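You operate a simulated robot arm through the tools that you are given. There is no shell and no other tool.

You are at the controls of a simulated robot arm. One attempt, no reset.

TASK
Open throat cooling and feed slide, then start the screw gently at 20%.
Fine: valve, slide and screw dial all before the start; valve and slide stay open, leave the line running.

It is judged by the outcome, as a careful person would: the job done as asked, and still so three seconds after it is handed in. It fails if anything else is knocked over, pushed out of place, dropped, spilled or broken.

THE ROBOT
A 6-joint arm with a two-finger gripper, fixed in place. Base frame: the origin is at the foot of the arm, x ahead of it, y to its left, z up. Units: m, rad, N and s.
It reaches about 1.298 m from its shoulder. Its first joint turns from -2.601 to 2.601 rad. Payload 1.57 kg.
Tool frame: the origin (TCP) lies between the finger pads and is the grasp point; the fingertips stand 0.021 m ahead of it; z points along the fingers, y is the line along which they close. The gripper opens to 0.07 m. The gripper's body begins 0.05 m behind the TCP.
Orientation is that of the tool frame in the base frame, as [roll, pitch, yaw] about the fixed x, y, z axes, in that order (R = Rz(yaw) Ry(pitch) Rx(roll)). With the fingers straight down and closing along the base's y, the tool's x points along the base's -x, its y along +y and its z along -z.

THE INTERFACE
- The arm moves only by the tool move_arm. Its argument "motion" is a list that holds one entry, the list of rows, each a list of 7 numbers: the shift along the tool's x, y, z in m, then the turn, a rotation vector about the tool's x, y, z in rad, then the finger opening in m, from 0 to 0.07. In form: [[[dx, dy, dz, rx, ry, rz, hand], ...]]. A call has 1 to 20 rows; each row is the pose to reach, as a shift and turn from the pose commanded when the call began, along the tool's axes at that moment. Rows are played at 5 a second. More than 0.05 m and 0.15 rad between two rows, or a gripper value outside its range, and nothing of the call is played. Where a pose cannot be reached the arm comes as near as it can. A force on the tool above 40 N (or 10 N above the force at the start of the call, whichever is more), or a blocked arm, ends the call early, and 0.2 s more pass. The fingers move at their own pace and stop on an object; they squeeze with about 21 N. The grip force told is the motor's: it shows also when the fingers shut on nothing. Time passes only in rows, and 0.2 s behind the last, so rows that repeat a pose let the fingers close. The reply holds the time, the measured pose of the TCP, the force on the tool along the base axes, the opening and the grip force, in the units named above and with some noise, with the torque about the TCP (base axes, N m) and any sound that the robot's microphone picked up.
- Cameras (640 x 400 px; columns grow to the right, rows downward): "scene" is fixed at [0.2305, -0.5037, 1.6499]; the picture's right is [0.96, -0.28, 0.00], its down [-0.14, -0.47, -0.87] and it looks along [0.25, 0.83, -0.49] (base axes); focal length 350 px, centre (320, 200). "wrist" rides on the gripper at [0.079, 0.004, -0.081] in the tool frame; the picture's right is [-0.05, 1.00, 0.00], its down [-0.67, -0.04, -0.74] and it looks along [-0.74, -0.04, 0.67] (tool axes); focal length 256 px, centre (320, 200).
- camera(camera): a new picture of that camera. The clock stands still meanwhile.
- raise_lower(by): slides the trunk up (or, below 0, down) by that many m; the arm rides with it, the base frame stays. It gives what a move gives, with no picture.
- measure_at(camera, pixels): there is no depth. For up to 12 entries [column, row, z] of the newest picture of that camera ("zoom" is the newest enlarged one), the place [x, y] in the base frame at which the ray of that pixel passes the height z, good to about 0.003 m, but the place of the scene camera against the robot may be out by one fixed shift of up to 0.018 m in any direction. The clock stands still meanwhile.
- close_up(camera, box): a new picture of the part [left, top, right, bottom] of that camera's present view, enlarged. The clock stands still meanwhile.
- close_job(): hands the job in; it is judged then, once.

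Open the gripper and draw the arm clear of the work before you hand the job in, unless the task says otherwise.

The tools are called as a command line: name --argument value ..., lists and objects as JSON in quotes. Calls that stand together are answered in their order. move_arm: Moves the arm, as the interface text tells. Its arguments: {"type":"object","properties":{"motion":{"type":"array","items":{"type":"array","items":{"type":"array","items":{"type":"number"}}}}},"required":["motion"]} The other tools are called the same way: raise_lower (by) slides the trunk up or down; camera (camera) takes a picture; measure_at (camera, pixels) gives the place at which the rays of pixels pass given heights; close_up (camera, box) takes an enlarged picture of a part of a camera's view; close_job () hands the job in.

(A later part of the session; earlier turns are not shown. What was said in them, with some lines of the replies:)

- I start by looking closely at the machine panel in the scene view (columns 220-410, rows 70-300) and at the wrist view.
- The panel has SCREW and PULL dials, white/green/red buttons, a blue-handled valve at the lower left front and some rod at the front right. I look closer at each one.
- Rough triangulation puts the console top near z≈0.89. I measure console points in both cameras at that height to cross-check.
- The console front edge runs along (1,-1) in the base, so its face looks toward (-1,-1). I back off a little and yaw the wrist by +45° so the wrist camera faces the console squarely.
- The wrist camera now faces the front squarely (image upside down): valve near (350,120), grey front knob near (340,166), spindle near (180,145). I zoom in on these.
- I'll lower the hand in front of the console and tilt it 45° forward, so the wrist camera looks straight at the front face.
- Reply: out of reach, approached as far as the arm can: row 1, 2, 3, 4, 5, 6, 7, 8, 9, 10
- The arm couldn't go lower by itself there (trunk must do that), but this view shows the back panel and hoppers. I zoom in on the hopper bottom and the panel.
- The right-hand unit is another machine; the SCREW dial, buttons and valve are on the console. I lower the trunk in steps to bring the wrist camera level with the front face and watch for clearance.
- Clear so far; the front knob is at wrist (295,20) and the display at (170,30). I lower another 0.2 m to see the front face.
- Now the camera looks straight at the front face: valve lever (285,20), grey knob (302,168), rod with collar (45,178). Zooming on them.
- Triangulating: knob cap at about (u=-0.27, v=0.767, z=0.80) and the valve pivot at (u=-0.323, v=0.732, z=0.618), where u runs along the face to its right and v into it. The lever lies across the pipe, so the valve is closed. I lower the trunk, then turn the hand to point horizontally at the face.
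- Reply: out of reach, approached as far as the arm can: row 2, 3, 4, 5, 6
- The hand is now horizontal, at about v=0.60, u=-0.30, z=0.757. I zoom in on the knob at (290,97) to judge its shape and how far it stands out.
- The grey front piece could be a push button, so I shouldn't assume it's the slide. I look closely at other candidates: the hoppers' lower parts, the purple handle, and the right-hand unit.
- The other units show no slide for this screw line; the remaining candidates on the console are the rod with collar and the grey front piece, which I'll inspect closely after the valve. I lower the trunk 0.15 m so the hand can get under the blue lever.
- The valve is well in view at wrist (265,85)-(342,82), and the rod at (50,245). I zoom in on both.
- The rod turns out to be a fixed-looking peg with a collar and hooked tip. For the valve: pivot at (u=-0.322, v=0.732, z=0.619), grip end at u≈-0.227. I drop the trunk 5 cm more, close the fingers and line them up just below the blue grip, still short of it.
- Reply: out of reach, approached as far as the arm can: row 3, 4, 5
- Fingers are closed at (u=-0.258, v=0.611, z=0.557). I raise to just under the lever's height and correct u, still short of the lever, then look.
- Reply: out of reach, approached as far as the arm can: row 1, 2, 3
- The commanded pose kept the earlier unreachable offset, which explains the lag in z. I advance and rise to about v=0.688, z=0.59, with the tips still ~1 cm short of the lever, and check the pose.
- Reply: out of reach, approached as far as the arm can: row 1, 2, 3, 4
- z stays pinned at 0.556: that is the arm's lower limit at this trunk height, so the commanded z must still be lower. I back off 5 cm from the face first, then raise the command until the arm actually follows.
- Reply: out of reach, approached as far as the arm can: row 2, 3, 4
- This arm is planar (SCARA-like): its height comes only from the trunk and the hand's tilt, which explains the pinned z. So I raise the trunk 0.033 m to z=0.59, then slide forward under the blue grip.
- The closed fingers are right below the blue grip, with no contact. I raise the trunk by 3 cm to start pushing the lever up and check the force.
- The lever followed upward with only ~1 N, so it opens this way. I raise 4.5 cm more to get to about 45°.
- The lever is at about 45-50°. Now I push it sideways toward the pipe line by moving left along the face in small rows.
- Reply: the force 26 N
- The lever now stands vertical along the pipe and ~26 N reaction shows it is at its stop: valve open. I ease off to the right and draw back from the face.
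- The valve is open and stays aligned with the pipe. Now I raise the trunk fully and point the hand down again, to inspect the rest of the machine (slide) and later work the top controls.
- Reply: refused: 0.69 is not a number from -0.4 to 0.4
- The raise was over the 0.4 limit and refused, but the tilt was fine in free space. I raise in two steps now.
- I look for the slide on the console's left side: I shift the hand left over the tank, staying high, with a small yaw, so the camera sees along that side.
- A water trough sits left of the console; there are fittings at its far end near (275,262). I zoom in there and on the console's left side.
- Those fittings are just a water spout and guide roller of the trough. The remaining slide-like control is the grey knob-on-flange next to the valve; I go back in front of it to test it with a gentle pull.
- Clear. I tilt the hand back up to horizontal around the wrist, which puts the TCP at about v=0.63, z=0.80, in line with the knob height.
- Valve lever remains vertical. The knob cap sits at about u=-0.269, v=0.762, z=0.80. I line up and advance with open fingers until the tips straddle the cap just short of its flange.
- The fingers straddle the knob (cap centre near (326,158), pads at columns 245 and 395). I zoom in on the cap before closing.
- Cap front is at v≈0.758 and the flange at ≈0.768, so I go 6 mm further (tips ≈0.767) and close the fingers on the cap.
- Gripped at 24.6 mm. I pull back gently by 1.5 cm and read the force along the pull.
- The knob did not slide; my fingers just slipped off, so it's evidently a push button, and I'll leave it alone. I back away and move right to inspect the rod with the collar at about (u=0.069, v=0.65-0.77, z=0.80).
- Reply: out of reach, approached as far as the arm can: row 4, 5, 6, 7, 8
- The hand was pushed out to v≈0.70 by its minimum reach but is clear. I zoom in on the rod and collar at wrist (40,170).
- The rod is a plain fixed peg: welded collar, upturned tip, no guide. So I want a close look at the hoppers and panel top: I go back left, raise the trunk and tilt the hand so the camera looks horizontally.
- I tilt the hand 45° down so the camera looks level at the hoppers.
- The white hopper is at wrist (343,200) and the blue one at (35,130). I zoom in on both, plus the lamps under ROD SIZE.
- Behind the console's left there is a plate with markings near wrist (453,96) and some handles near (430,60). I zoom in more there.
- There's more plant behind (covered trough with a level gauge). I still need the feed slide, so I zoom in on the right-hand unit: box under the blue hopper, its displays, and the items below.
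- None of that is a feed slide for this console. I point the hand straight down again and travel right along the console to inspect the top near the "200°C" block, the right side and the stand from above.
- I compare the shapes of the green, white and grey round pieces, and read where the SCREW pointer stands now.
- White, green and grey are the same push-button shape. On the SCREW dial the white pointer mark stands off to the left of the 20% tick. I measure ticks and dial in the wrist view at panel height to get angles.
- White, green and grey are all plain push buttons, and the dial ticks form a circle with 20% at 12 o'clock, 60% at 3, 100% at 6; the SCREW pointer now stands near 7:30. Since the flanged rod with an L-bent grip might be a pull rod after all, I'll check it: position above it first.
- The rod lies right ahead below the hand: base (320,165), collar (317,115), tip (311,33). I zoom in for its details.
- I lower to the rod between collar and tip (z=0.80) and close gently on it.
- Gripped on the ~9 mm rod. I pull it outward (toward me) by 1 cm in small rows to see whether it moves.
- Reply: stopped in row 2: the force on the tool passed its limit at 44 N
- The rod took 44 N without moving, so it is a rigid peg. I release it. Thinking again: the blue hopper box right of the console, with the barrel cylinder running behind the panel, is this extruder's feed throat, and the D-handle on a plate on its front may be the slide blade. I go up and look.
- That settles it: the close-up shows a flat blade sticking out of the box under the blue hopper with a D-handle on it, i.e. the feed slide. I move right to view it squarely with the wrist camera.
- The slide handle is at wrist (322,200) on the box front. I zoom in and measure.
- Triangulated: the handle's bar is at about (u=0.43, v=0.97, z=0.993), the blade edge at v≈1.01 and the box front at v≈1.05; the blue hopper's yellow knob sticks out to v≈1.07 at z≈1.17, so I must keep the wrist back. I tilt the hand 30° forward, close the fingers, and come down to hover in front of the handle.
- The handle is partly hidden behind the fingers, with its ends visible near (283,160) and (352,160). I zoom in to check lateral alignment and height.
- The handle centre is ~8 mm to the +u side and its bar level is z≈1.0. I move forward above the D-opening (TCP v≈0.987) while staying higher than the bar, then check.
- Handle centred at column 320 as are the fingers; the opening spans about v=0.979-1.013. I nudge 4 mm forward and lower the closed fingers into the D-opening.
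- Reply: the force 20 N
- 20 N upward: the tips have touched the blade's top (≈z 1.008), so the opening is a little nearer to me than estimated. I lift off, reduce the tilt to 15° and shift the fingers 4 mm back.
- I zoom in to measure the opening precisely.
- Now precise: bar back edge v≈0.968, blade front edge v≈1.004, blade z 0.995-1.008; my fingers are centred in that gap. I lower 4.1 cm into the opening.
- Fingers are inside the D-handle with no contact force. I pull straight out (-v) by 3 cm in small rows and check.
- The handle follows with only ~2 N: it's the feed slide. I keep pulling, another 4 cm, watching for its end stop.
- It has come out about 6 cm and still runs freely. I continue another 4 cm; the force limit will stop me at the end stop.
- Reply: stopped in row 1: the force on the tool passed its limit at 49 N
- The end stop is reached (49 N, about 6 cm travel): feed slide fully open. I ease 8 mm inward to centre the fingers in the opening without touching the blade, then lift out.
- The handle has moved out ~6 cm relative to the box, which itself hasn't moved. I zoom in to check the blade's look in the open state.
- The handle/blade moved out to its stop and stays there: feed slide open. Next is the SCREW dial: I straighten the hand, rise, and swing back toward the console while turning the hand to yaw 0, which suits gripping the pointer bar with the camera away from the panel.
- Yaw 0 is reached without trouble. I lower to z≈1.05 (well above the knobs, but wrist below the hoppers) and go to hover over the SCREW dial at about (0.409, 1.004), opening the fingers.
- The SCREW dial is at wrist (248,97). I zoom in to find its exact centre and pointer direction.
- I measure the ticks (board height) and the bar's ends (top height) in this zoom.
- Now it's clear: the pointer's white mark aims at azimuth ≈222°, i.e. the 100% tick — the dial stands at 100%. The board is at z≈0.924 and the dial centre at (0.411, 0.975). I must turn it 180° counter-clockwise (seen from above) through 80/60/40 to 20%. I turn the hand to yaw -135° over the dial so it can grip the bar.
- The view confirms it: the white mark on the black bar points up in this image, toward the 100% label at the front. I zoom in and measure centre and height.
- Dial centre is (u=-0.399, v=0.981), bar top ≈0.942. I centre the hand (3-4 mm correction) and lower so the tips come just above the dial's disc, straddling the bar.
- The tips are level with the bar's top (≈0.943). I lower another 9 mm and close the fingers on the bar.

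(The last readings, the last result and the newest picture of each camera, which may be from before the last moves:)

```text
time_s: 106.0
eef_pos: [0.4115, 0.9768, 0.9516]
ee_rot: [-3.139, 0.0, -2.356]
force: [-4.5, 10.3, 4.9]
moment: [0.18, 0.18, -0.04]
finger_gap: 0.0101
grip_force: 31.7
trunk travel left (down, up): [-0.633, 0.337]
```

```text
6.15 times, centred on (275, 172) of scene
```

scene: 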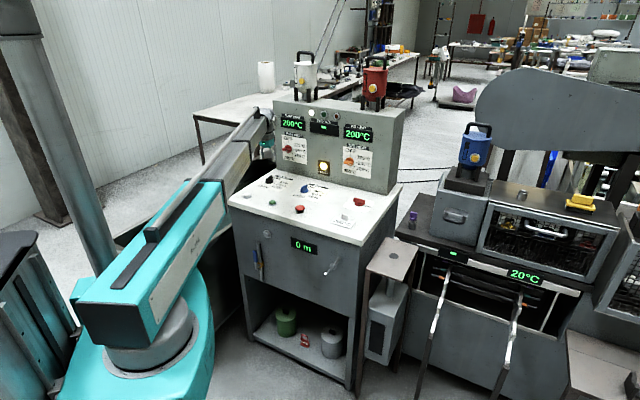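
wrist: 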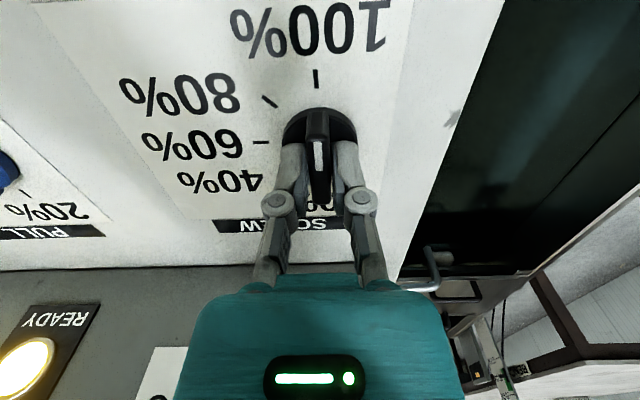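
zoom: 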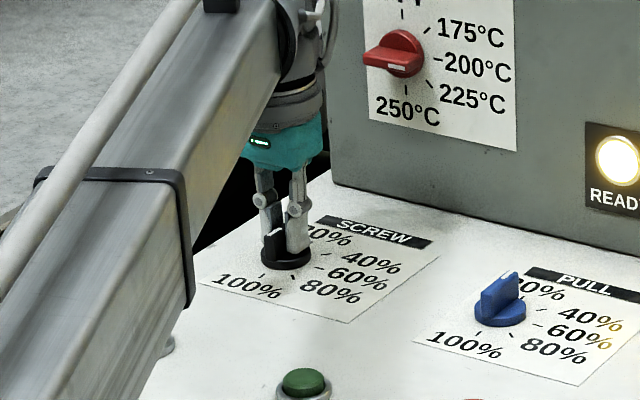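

Gripped at 10 mm with ~10 N sideways, so I shift 1.5 mm to relieve that and turn the dial 45° counter-clockwise as a first check.

move_arm --motion '[[[0, 0.0015, 0, 0, 0, 0, 0.005], [0, 0.0015, 0, 0, 0, -0.13, 0.005], [0, 0.0015, 0, 0, 0, -0.26, 0.005], [0, 0.0015, 0, 0, 0, -0.39, 0.005], [0, 0.0015, 0, 0, 0, -0.52, 0.005], [0, 0.0015, 0, 0, 0, -0.655, 0.005], [0, 0.0015, 0, 0, 0, -0.785, 0.005]]]'

camera --camera "wrist"

close_up --camera "scene" --box '[235, 140, 315, 205]'

```text
time_s: 107.6
eef_pos: [0.4095, 0.9766, 0.951]
ee_rot: [3.141, -0.002, -1.568]
force: [-6.9, 6.0, 1.6]
moment: [0.59, 0.13, -0.01]
finger_gap: 0.01
grip_force: 32.7
trunk travel left (down, up): [-0.633, 0.337]
```

```text
taken
```

wrist: 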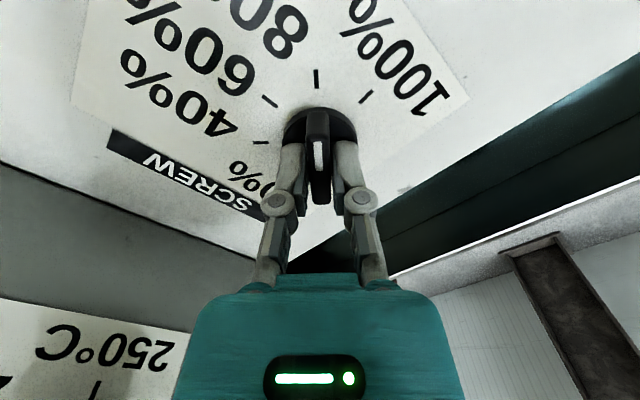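

```text
6.15 times, centred on (275, 172) of scene
```

zoom: 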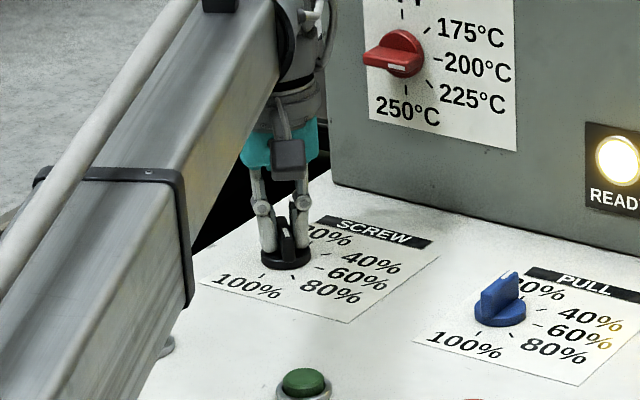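

The pointer now lines up with the 80% tick and the dial turned along. I continue another 90° to 40%, with a 1 mm relief shift.

move_arm --motion '[[[-0.001, 0.001, 0, 0, 0, -0.131, 0.005], [-0.001, 0.001, 0, 0, 0, -0.262, 0.005], [-0.001, 0.001, 0, 0, 0, -0.393, 0.005], [-0.001, 0.001, 0, 0, 0, -0.524, 0.005], [-0.001, 0.001, 0, 0, 0, -0.655, 0.005], [-0.001, 0.001, 0, 0, 0, -0.785, 0.005], [-0.001, 0.001, 0, 0, 0, -0.916, 0.005], [-0.001, 0.001, 0, 0, 0, -1.047, 0.005], [-0.001, 0.001, 0, 0, 0, -1.178, 0.005], [-0.001, 0.001, 0, 0, 0, -1.309, 0.005], [-0.001, 0.001, 0, 0, 0, -1.44, 0.005], [-0.001, 0.001, 0, 0, 0, -1.571, 0.005]]]'

camera --camera "wrist"

close_up --camera "scene" --box '[235, 140, 315, 205]'

```text
time_s: 110.2
eef_pos: [0.4099, 0.9764, 0.9518]
ee_rot: [3.134, 0.0, 0.002]
force: [-16.2, -24.9, -20.9]
moment: [-0.43, -0.18, -0.02]
finger_gap: 0.0101
grip_force: 32.2
trunk travel left (down, up): [-0.633, 0.337]
```

```text
taken
```

wrist: 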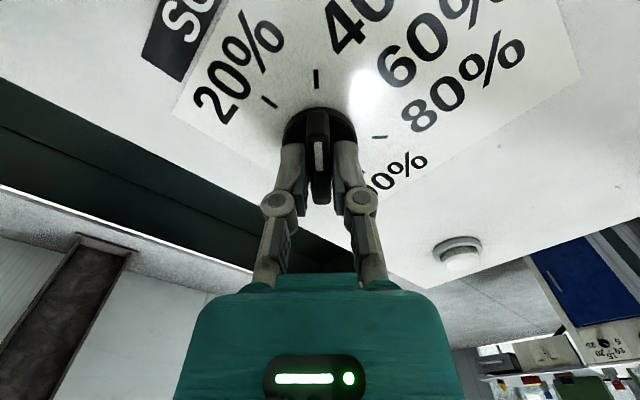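

```text
6.15 times, centred on (275, 172) of scene
```

zoom: 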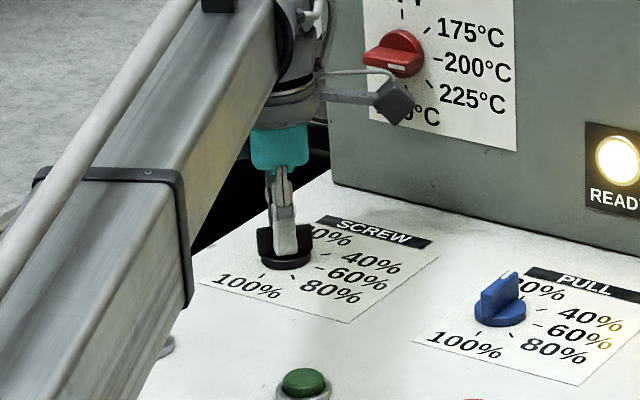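

The pointer lines up with the 40% tick, but side forces have built up (~30 N) from a slight off-centre grip. I open the fingers to release, and check the centring before the last 45°.

move_arm --motion '[[[0, 0, 0, 0, 0, 0, 0.02], [0, 0, 0, 0, 0, 0, 0.04], [0, 0, 0, 0, 0, 0, 0.04]]]'

camera --camera "wrist"

close_up --camera "wrist" --box '[240, 60, 400, 220]'

```text
time_s: 111.0
eef_pos: [0.411, 0.9777, 0.9521]
ee_rot: [-3.14, 0.001, 0.001]
force: [0.2, 0.2, -1.0]
moment: [0.03, 0.02, -0.02]
finger_gap: 0.0403
grip_force: 0.1
trunk travel left (down, up): [-0.633, 0.337]
```

```text
taken
```

wrist: 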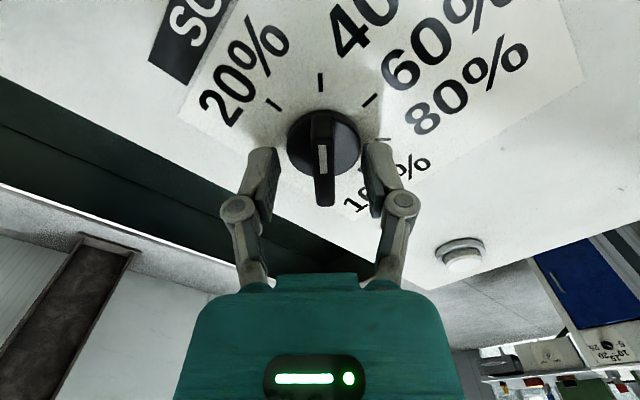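

```text
2.50 times, centred on (320, 140) of wrist
```

zoom: 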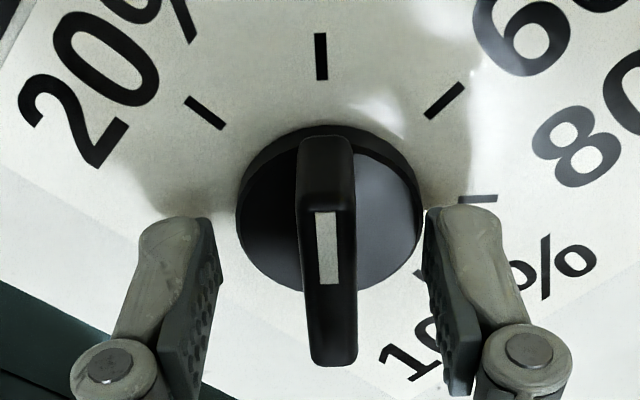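

Pointer is exactly on 40%, and the knob sits ~1.6 mm to the -y side of the hand. I recentre, re-grip, and turn the last 45° to 20% (camera keeps ≥3 cm from the panel).

move_arm --motion '[[[-0.0012, 0.0018, 0, 0, 0, 0, 0.04], [-0.0012, 0.0018, 0, 0, 0, 0, 0.02], [-0.0012, 0.0018, 0, 0, 0, 0, 0.005], [-0.0012, 0.0018, 0, 0, 0, 0, 0.005]]]'

move_arm --motion '[[[0, 0, 0, 0, 0, -0.131, 0.005], [0, 0, 0, 0, 0, -0.262, 0.005], [0, 0, 0, 0, 0, -0.393, 0.005], [0, 0, 0, 0, 0, -0.524, 0.005], [0, 0, 0, 0, 0, -0.655, 0.005], [0, 0, 0, 0, 0, -0.785, 0.005]]]'

camera --camera "wrist"

close_up --camera "scene" --box '[235, 140, 315, 205]'

```text
time_s: 112.0
eef_pos: [0.408, 0.9756, 0.9527]
ee_rot: [-3.141, -0.001, 0.0]
force: [-0.2, 1.2, 1.6]
moment: [0.03, -0.02, 0.0]
finger_gap: 0.0099
grip_force: 31.8
trunk travel left (down, up): [-0.633, 0.337]
```

```text
time_s: 113.4
eef_pos: [0.4093, 0.9746, 0.9518]
ee_rot: [3.14, 0.0, 0.787]
force: [-3.5, -12.5, -8.6]
moment: [0.34, -0.5, -0.11]
finger_gap: 0.01
grip_force: 32.3
trunk travel left (down, up): [-0.633, 0.337]
```

```text
taken
```

wrist: 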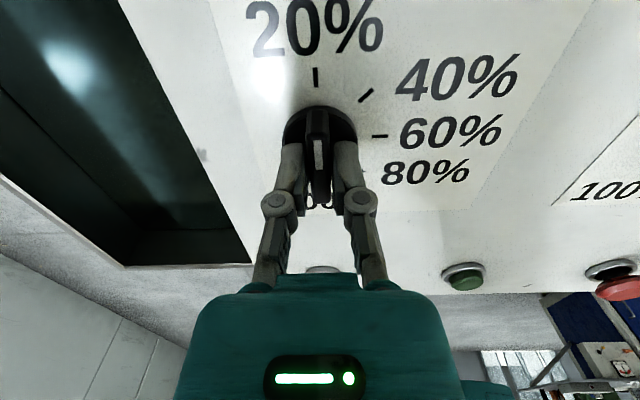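

```text
6.15 times, centred on (275, 172) of scene
```

zoom: 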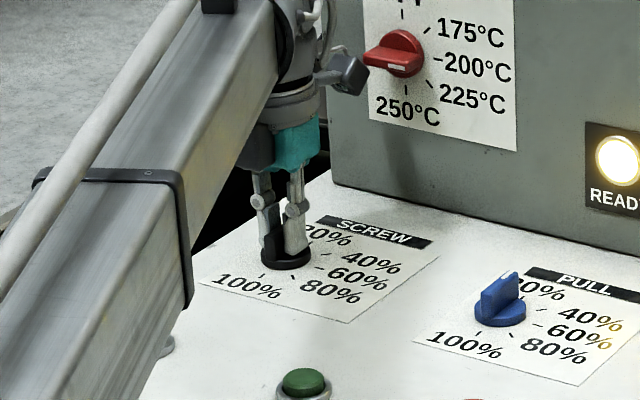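

The pointer aligns with the 20% tick. I open the fingers, then slide back along -v (away from the panel and its TUBE HEAT knob) before rising.

move_arm --motion '[[[0, 0, 0, 0, 0, 0, 0.02], [0, 0, 0, 0, 0, 0, 0.05], [0, 0, 0, 0, 0, 0, 0.065], [0, 0, 0, 0, 0, 0, 0.065]]]'

close_up --camera "wrist" --box '[220, 0, 420, 220]'

```text
time_s: 114.4
eef_pos: [0.4079, 0.9753, 0.9507]
ee_rot: [3.141, 0.001, 0.785]
force: [-0.1, 0.5, -1.0]
moment: [0.0, -0.02, -0.01]
finger_gap: 0.0649
grip_force: 0.1
trunk travel left (down, up): [-0.633, 0.337]
```

```text
1.82 times, centred on (320, 110) of wrist
```

zoom: 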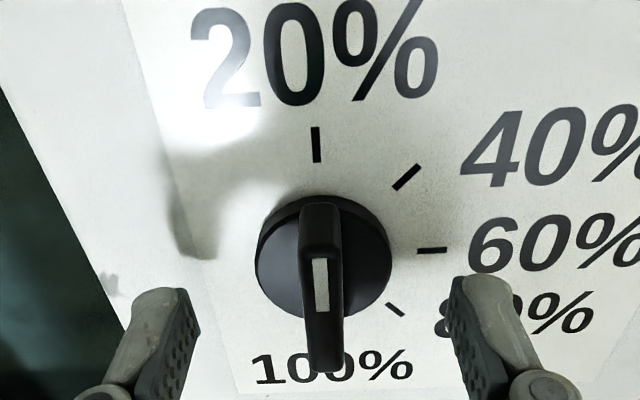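

SCREW is on 20%. I draw back 8 cm along -v, raise a bit, and look for the green button.

move_arm --motion '[[[-0.03, 0, 0, 0, 0, 0, 0.065], [-0.06, 0, 0, 0, 0, 0, 0.065], [-0.08, 0, 0, 0, 0, 0, 0.065]]]'

raise_lower --by 0.1

move_arm --motion '[[[-0.02, 0.04, 0, 0, 0, 0, 0.03], [-0.04, 0.08, 0, 0, 0, 0, 0.0], [-0.05, 0.12, 0, 0, 0, 0, 0.0]]]'

camera --camera "wrist"

camera --camera "scene"

```text
time_s: 115.2
eef_pos: [0.3524, 0.9193, 0.9509]
ee_rot: [-3.141, 0.0, 0.784]
force: [-0.1, -0.3, -0.5]
moment: [-0.01, 0.02, 0.02]
finger_gap: 0.065
grip_force: 0.0
trunk travel left (down, up): [-0.633, 0.337]
```

```text
time_s: 116.5
eef_pos: [0.3525, 0.9192, 1.0508]
ee_rot: [3.141, 0.001, 0.786]
force: [0.2, -0.1, 0.4]
moment: [-0.01, -0.02, 0.0]
finger_gap: 0.0654
grip_force: 0.0
trunk travel left (down, up): [-0.733, 0.237]
```

```text
time_s: 117.3
eef_pos: [0.4017, 0.7964, 1.0504]
ee_rot: [3.141, -0.001, 0.784]
force: [0.0, -0.2, 0.0]
moment: [-0.01, -0.01, -0.03]
finger_gap: 0.0
grip_force: 20.6
trunk travel left (down, up): [-0.733, 0.237]
```

```text
taken
```

wrist: 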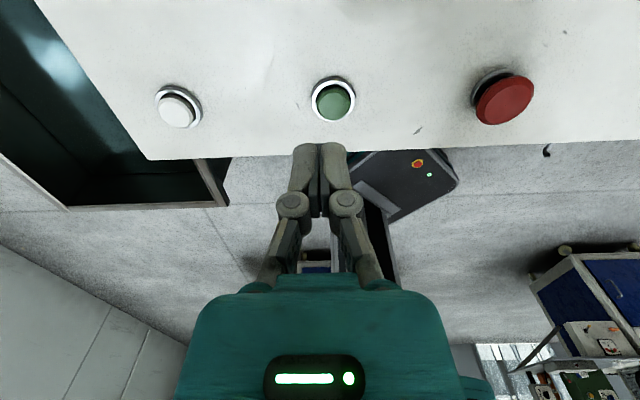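

```text
taken
```

scene: 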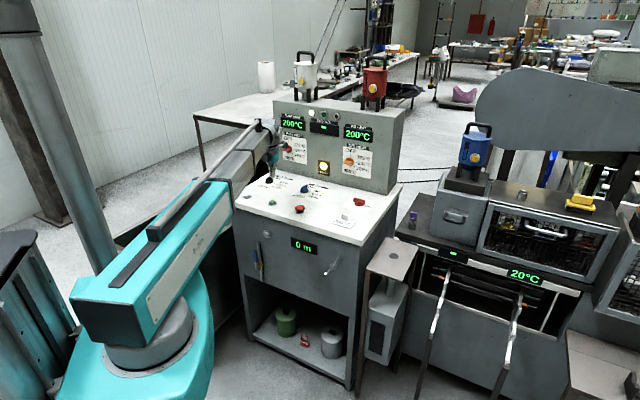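

Green button's cap is at about (u=-0.271, v=0.825, z≈0.933). Before starting, I verify valve, slide and dial once more.

close_up --camera "scene" --box '[240, 165, 340, 290]'

close_up --camera "scene" --box '[425, 180, 495, 235]'

close_up --camera "scene" --box '[250, 160, 300, 200]'

close_up --camera "wrist" --box '[270, 60, 400, 160]'

```text
3.20 times, centred on (290, 228) of scene
```

zoom: 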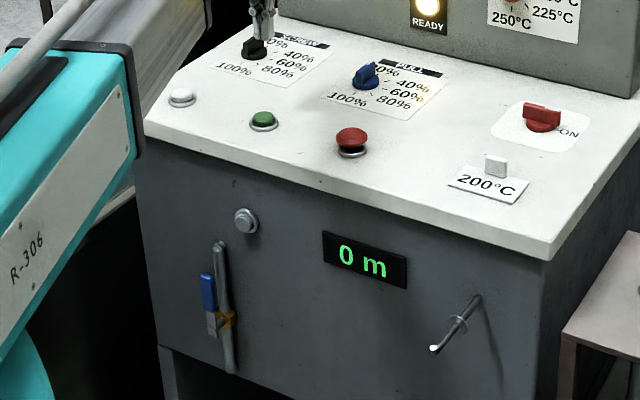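

```text
7.27 times, centred on (460, 208) of scene
```

zoom: 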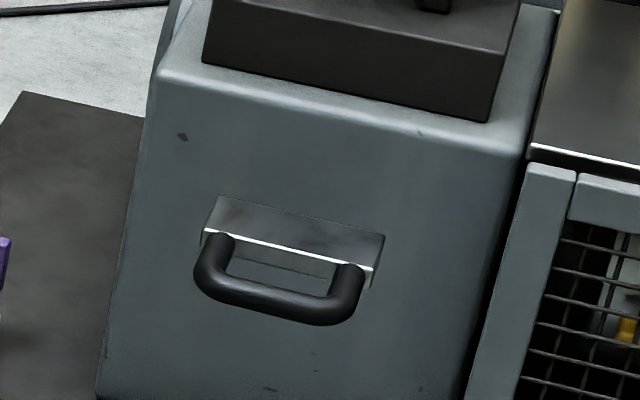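

```text
10.00 times, centred on (275, 180) of scene
```

zoom: 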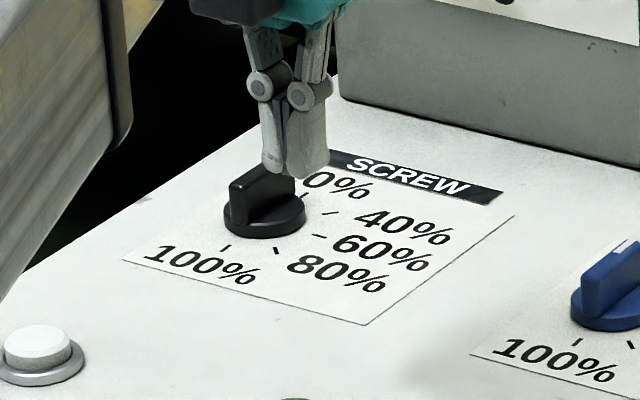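

```text
4.00 times, centred on (335, 110) of wrist
```

zoom: 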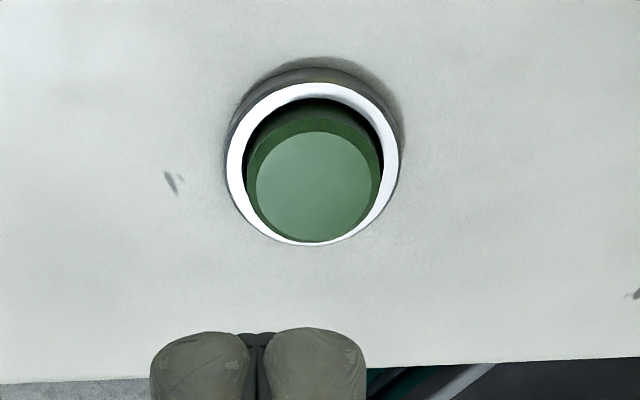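

Everything is set: valve handle along its pipe, slide out at its stop, SCREW at 20%. I move over the green button centre (u=-0.2697, v=0.823) with closed fingers and lower to just above it.

move_arm --motion '[[[-0.0242, 0.0094, 0, 0, 0, 0, 0.0], [-0.0242, 0.0094, 0, 0, 0, 0, 0.0]]]'

raise_lower --by -0.082

camera --camera "wrist"

close_up --camera "scene" --box '[240, 165, 310, 220]'

```text
time_s: 117.9
eef_pos: [0.3912, 0.7746, 1.053]
ee_rot: [3.14, 0.0, 0.785]
force: [0.2, 0.6, -0.3]
moment: [0.01, 0.02, 0.01]
finger_gap: 0.0
grip_force: 21.6
trunk travel left (down, up): [-0.733, 0.237]
```

```text
time_s: 119.1
eef_pos: [0.3923, 0.7734, 0.9701]
ee_rot: [-3.141, 0.0, 0.785]
force: [-0.8, -0.9, 0.0]
moment: [0.0, 0.01, -0.02]
finger_gap: 0.0001
grip_force: 20.8
trunk travel left (down, up): [-0.651, 0.319]
```

```text
taken
```

wrist: 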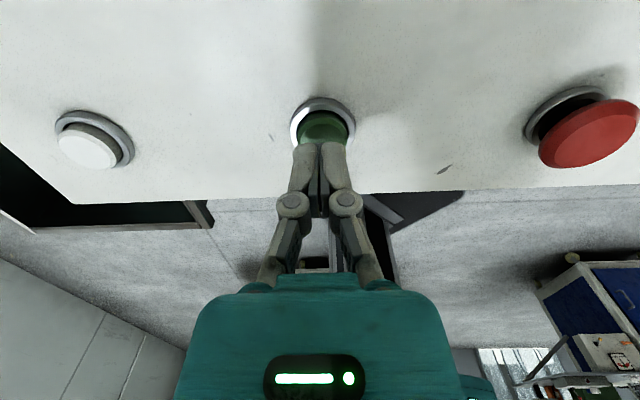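

```text
7.27 times, centred on (275, 192) of scene
```

zoom: 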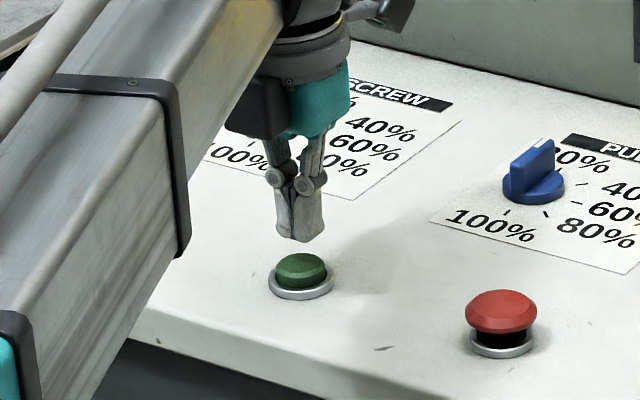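

The tips are centred right above the green cap with roughly 1.5 cm to go. I lower in small steps and watch the force and sound.

raise_lower --by -0.012

raise_lower --by -0.004

```text
time_s: 119.7
eef_pos: [0.3912, 0.7744, 0.9575]
ee_rot: [-3.141, 0.001, 0.785]
force: [0.7, 0.0, 0.8]
moment: [0.01, 0.01, 0.0]
finger_gap: 0.0002
grip_force: 21.5
trunk travel left (down, up): [-0.639, 0.331]
```

```text
time_s: 120.2
eef_pos: [0.3918, 0.7745, 0.9545]
ee_rot: [-3.141, -0.001, 0.785]
force: [-0.3, 0.5, -0.6]
moment: [0.0, -0.02, 0.01]
finger_gap: 0.0001
grip_force: 28.5
trunk travel left (down, up): [-0.635, 0.335]
```

No contact yet (tips ≈0.933). I continue down in 4 mm steps.

raise_lower --by -0.004

close_up --camera "scene" --box '[240, 165, 310, 220]'

```text
time_s: 120.8
eef_pos: [0.3916, 0.7756, 0.9502]
ee_rot: [-3.141, -0.001, 0.786]
force: [-0.1, 1.2, 1.8]
moment: [0.02, -0.04, -0.01]
finger_gap: 0.0061
grip_force: 28.6
trunk travel left (down, up): [-0.631, 0.339]
heard: click
```

```text
7.27 times, centred on (275, 192) of scene
```

zoom: 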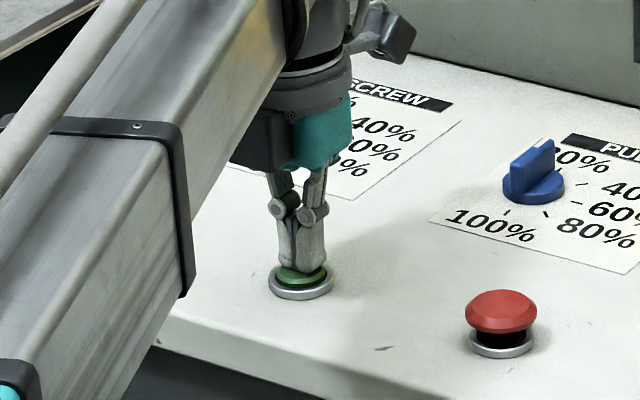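

A click: the start button was pressed. I lift off and check the line's indicators.

raise_lower --by 0.1

camera --camera "scene"

close_up --camera "scene" --box '[265, 90, 415, 200]'

close_up --camera "scene" --box '[240, 165, 340, 290]'

```text
time_s: 122.1
eef_pos: [0.3905, 0.7744, 1.0497]
ee_rot: [-3.142, 0.003, 0.786]
force: [-0.6, -0.2, 0.7]
moment: [0.01, -0.06, -0.02]
finger_gap: 0.0002
grip_force: 28.8
trunk travel left (down, up): [-0.731, 0.239]
```

```text
taken
```

scene: 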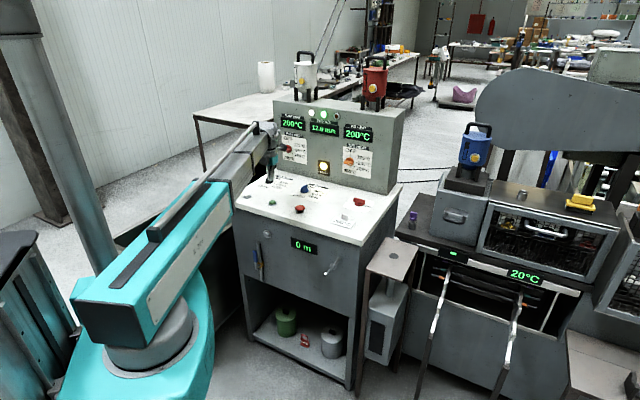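

```text
3.64 times, centred on (340, 145) of scene
```

zoom: 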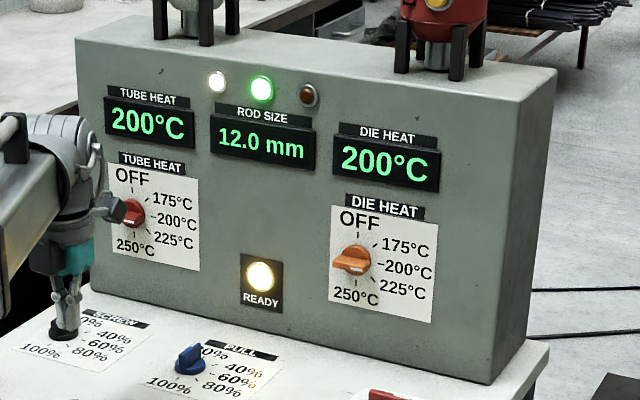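

```text
3.20 times, centred on (290, 228) of scene
```

zoom: 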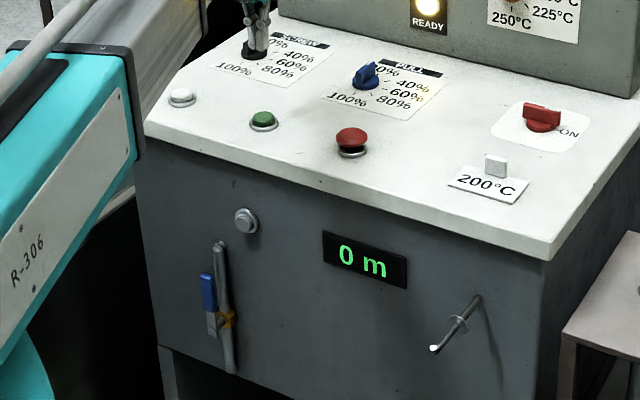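

The line runs: green lamp lit and ROD SIZE shows 12.0 mm. I open the gripper and draw the arm back clear of the console.

raise_lower --by 0.12

move_arm --motion '[[[-0.04, 0, 0, 0, 0, 0, 0.03], [-0.08, 0, 0, 0, 0, 0, 0.06], [-0.12, 0, 0, 0, 0, 0, 0.07], [-0.16, 0, 0, 0, 0, 0, 0.07], [-0.2, 0, 0, 0, 0, 0, 0.07], [-0.22, 0, 0, 0, 0, 0, 0.07]]]'

camera --camera "scene"

close_up --camera "scene" --box '[235, 90, 415, 290]'

close_up --camera "scene" --box '[245, 160, 315, 215]'

close_up --camera "scene" --box '[395, 110, 525, 240]'

```text
time_s: 123.6
eef_pos: [0.3913, 0.7752, 1.1707]
ee_rot: [3.141, 0.003, 0.785]
force: [0.2, 0.4, -0.6]
moment: [0.02, 0.01, 0.0]
finger_gap: 0.0
grip_force: 28.5
trunk travel left (down, up): [-0.851, 0.119]
```

```text
time_s: 125.0
eef_pos: [0.2331, 0.6179, 1.17]
ee_rot: [3.14, 0.0, 0.782]
force: [0.1, -0.6, 0.0]
moment: [0.03, 0.0, 0.01]
finger_gap: 0.07
grip_force: 0.1
trunk travel left (down, up): [-0.851, 0.119]
```

```text
taken
```

scene: 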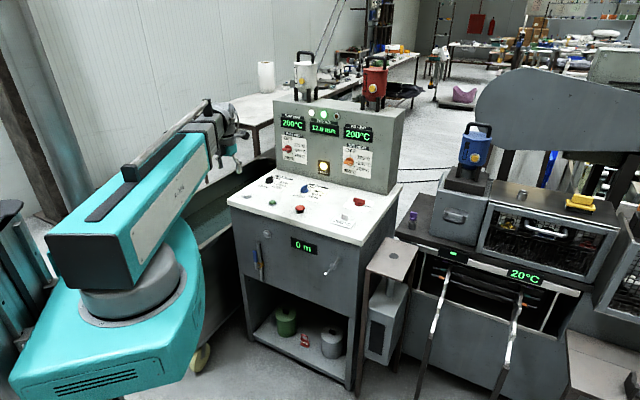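

```text
2.00 times, centred on (325, 190) of scene
```

zoom: 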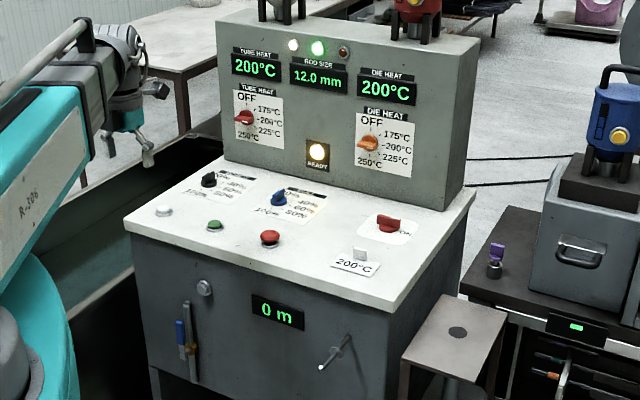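

```text
7.27 times, centred on (280, 188) of scene
```

zoom: 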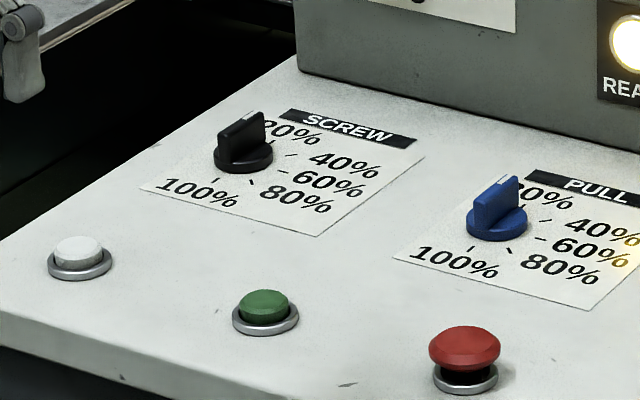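

```text
3.08 times, centred on (460, 175) of scene
```

zoom: 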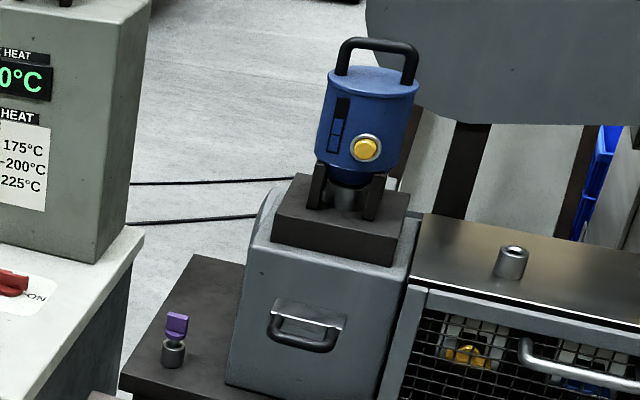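

All checks agree. The valve lever lies along its pipe, the slide is fully out, SCREW is on 20%, the green lamp is lit with ROD SIZE at 12.0 mm, nothing is disturbed, and the arm is clear with the gripper open. I hand the job in.

close_job

```text
The job is handed in.
```

The screw line is running at 20%, with throat cooling and the feed slide both open. All three were set before the start.

- **Throat cooling:** I turned the blue valve lever on the console front up until it met its stop, in line with the pipe.
- **Feed slide:** this is the D-handle on the box under the blue hopper. I pulled it out about 6 cm to its stop. The box did not move.
- **Screw dial:** it was standing at 100%, so I turned it down to 20%.
- **Start:** I pressed the green button and heard a click. The green lamp is lit and ROD SIZE reads 12.0 mm. The metre counter still read 0 m.

While looking for the slide I tested two wrong parts. I pulled on the grey button on the console front and on the collared peg beside the counter. I did not press the button, and neither part moved. My fingertips also touched the top of the slide blade with about 20 N before I got the approach right.

In the last pictures nothing had been knocked over or pushed out of place. The arm is drawn back and the gripper is open.
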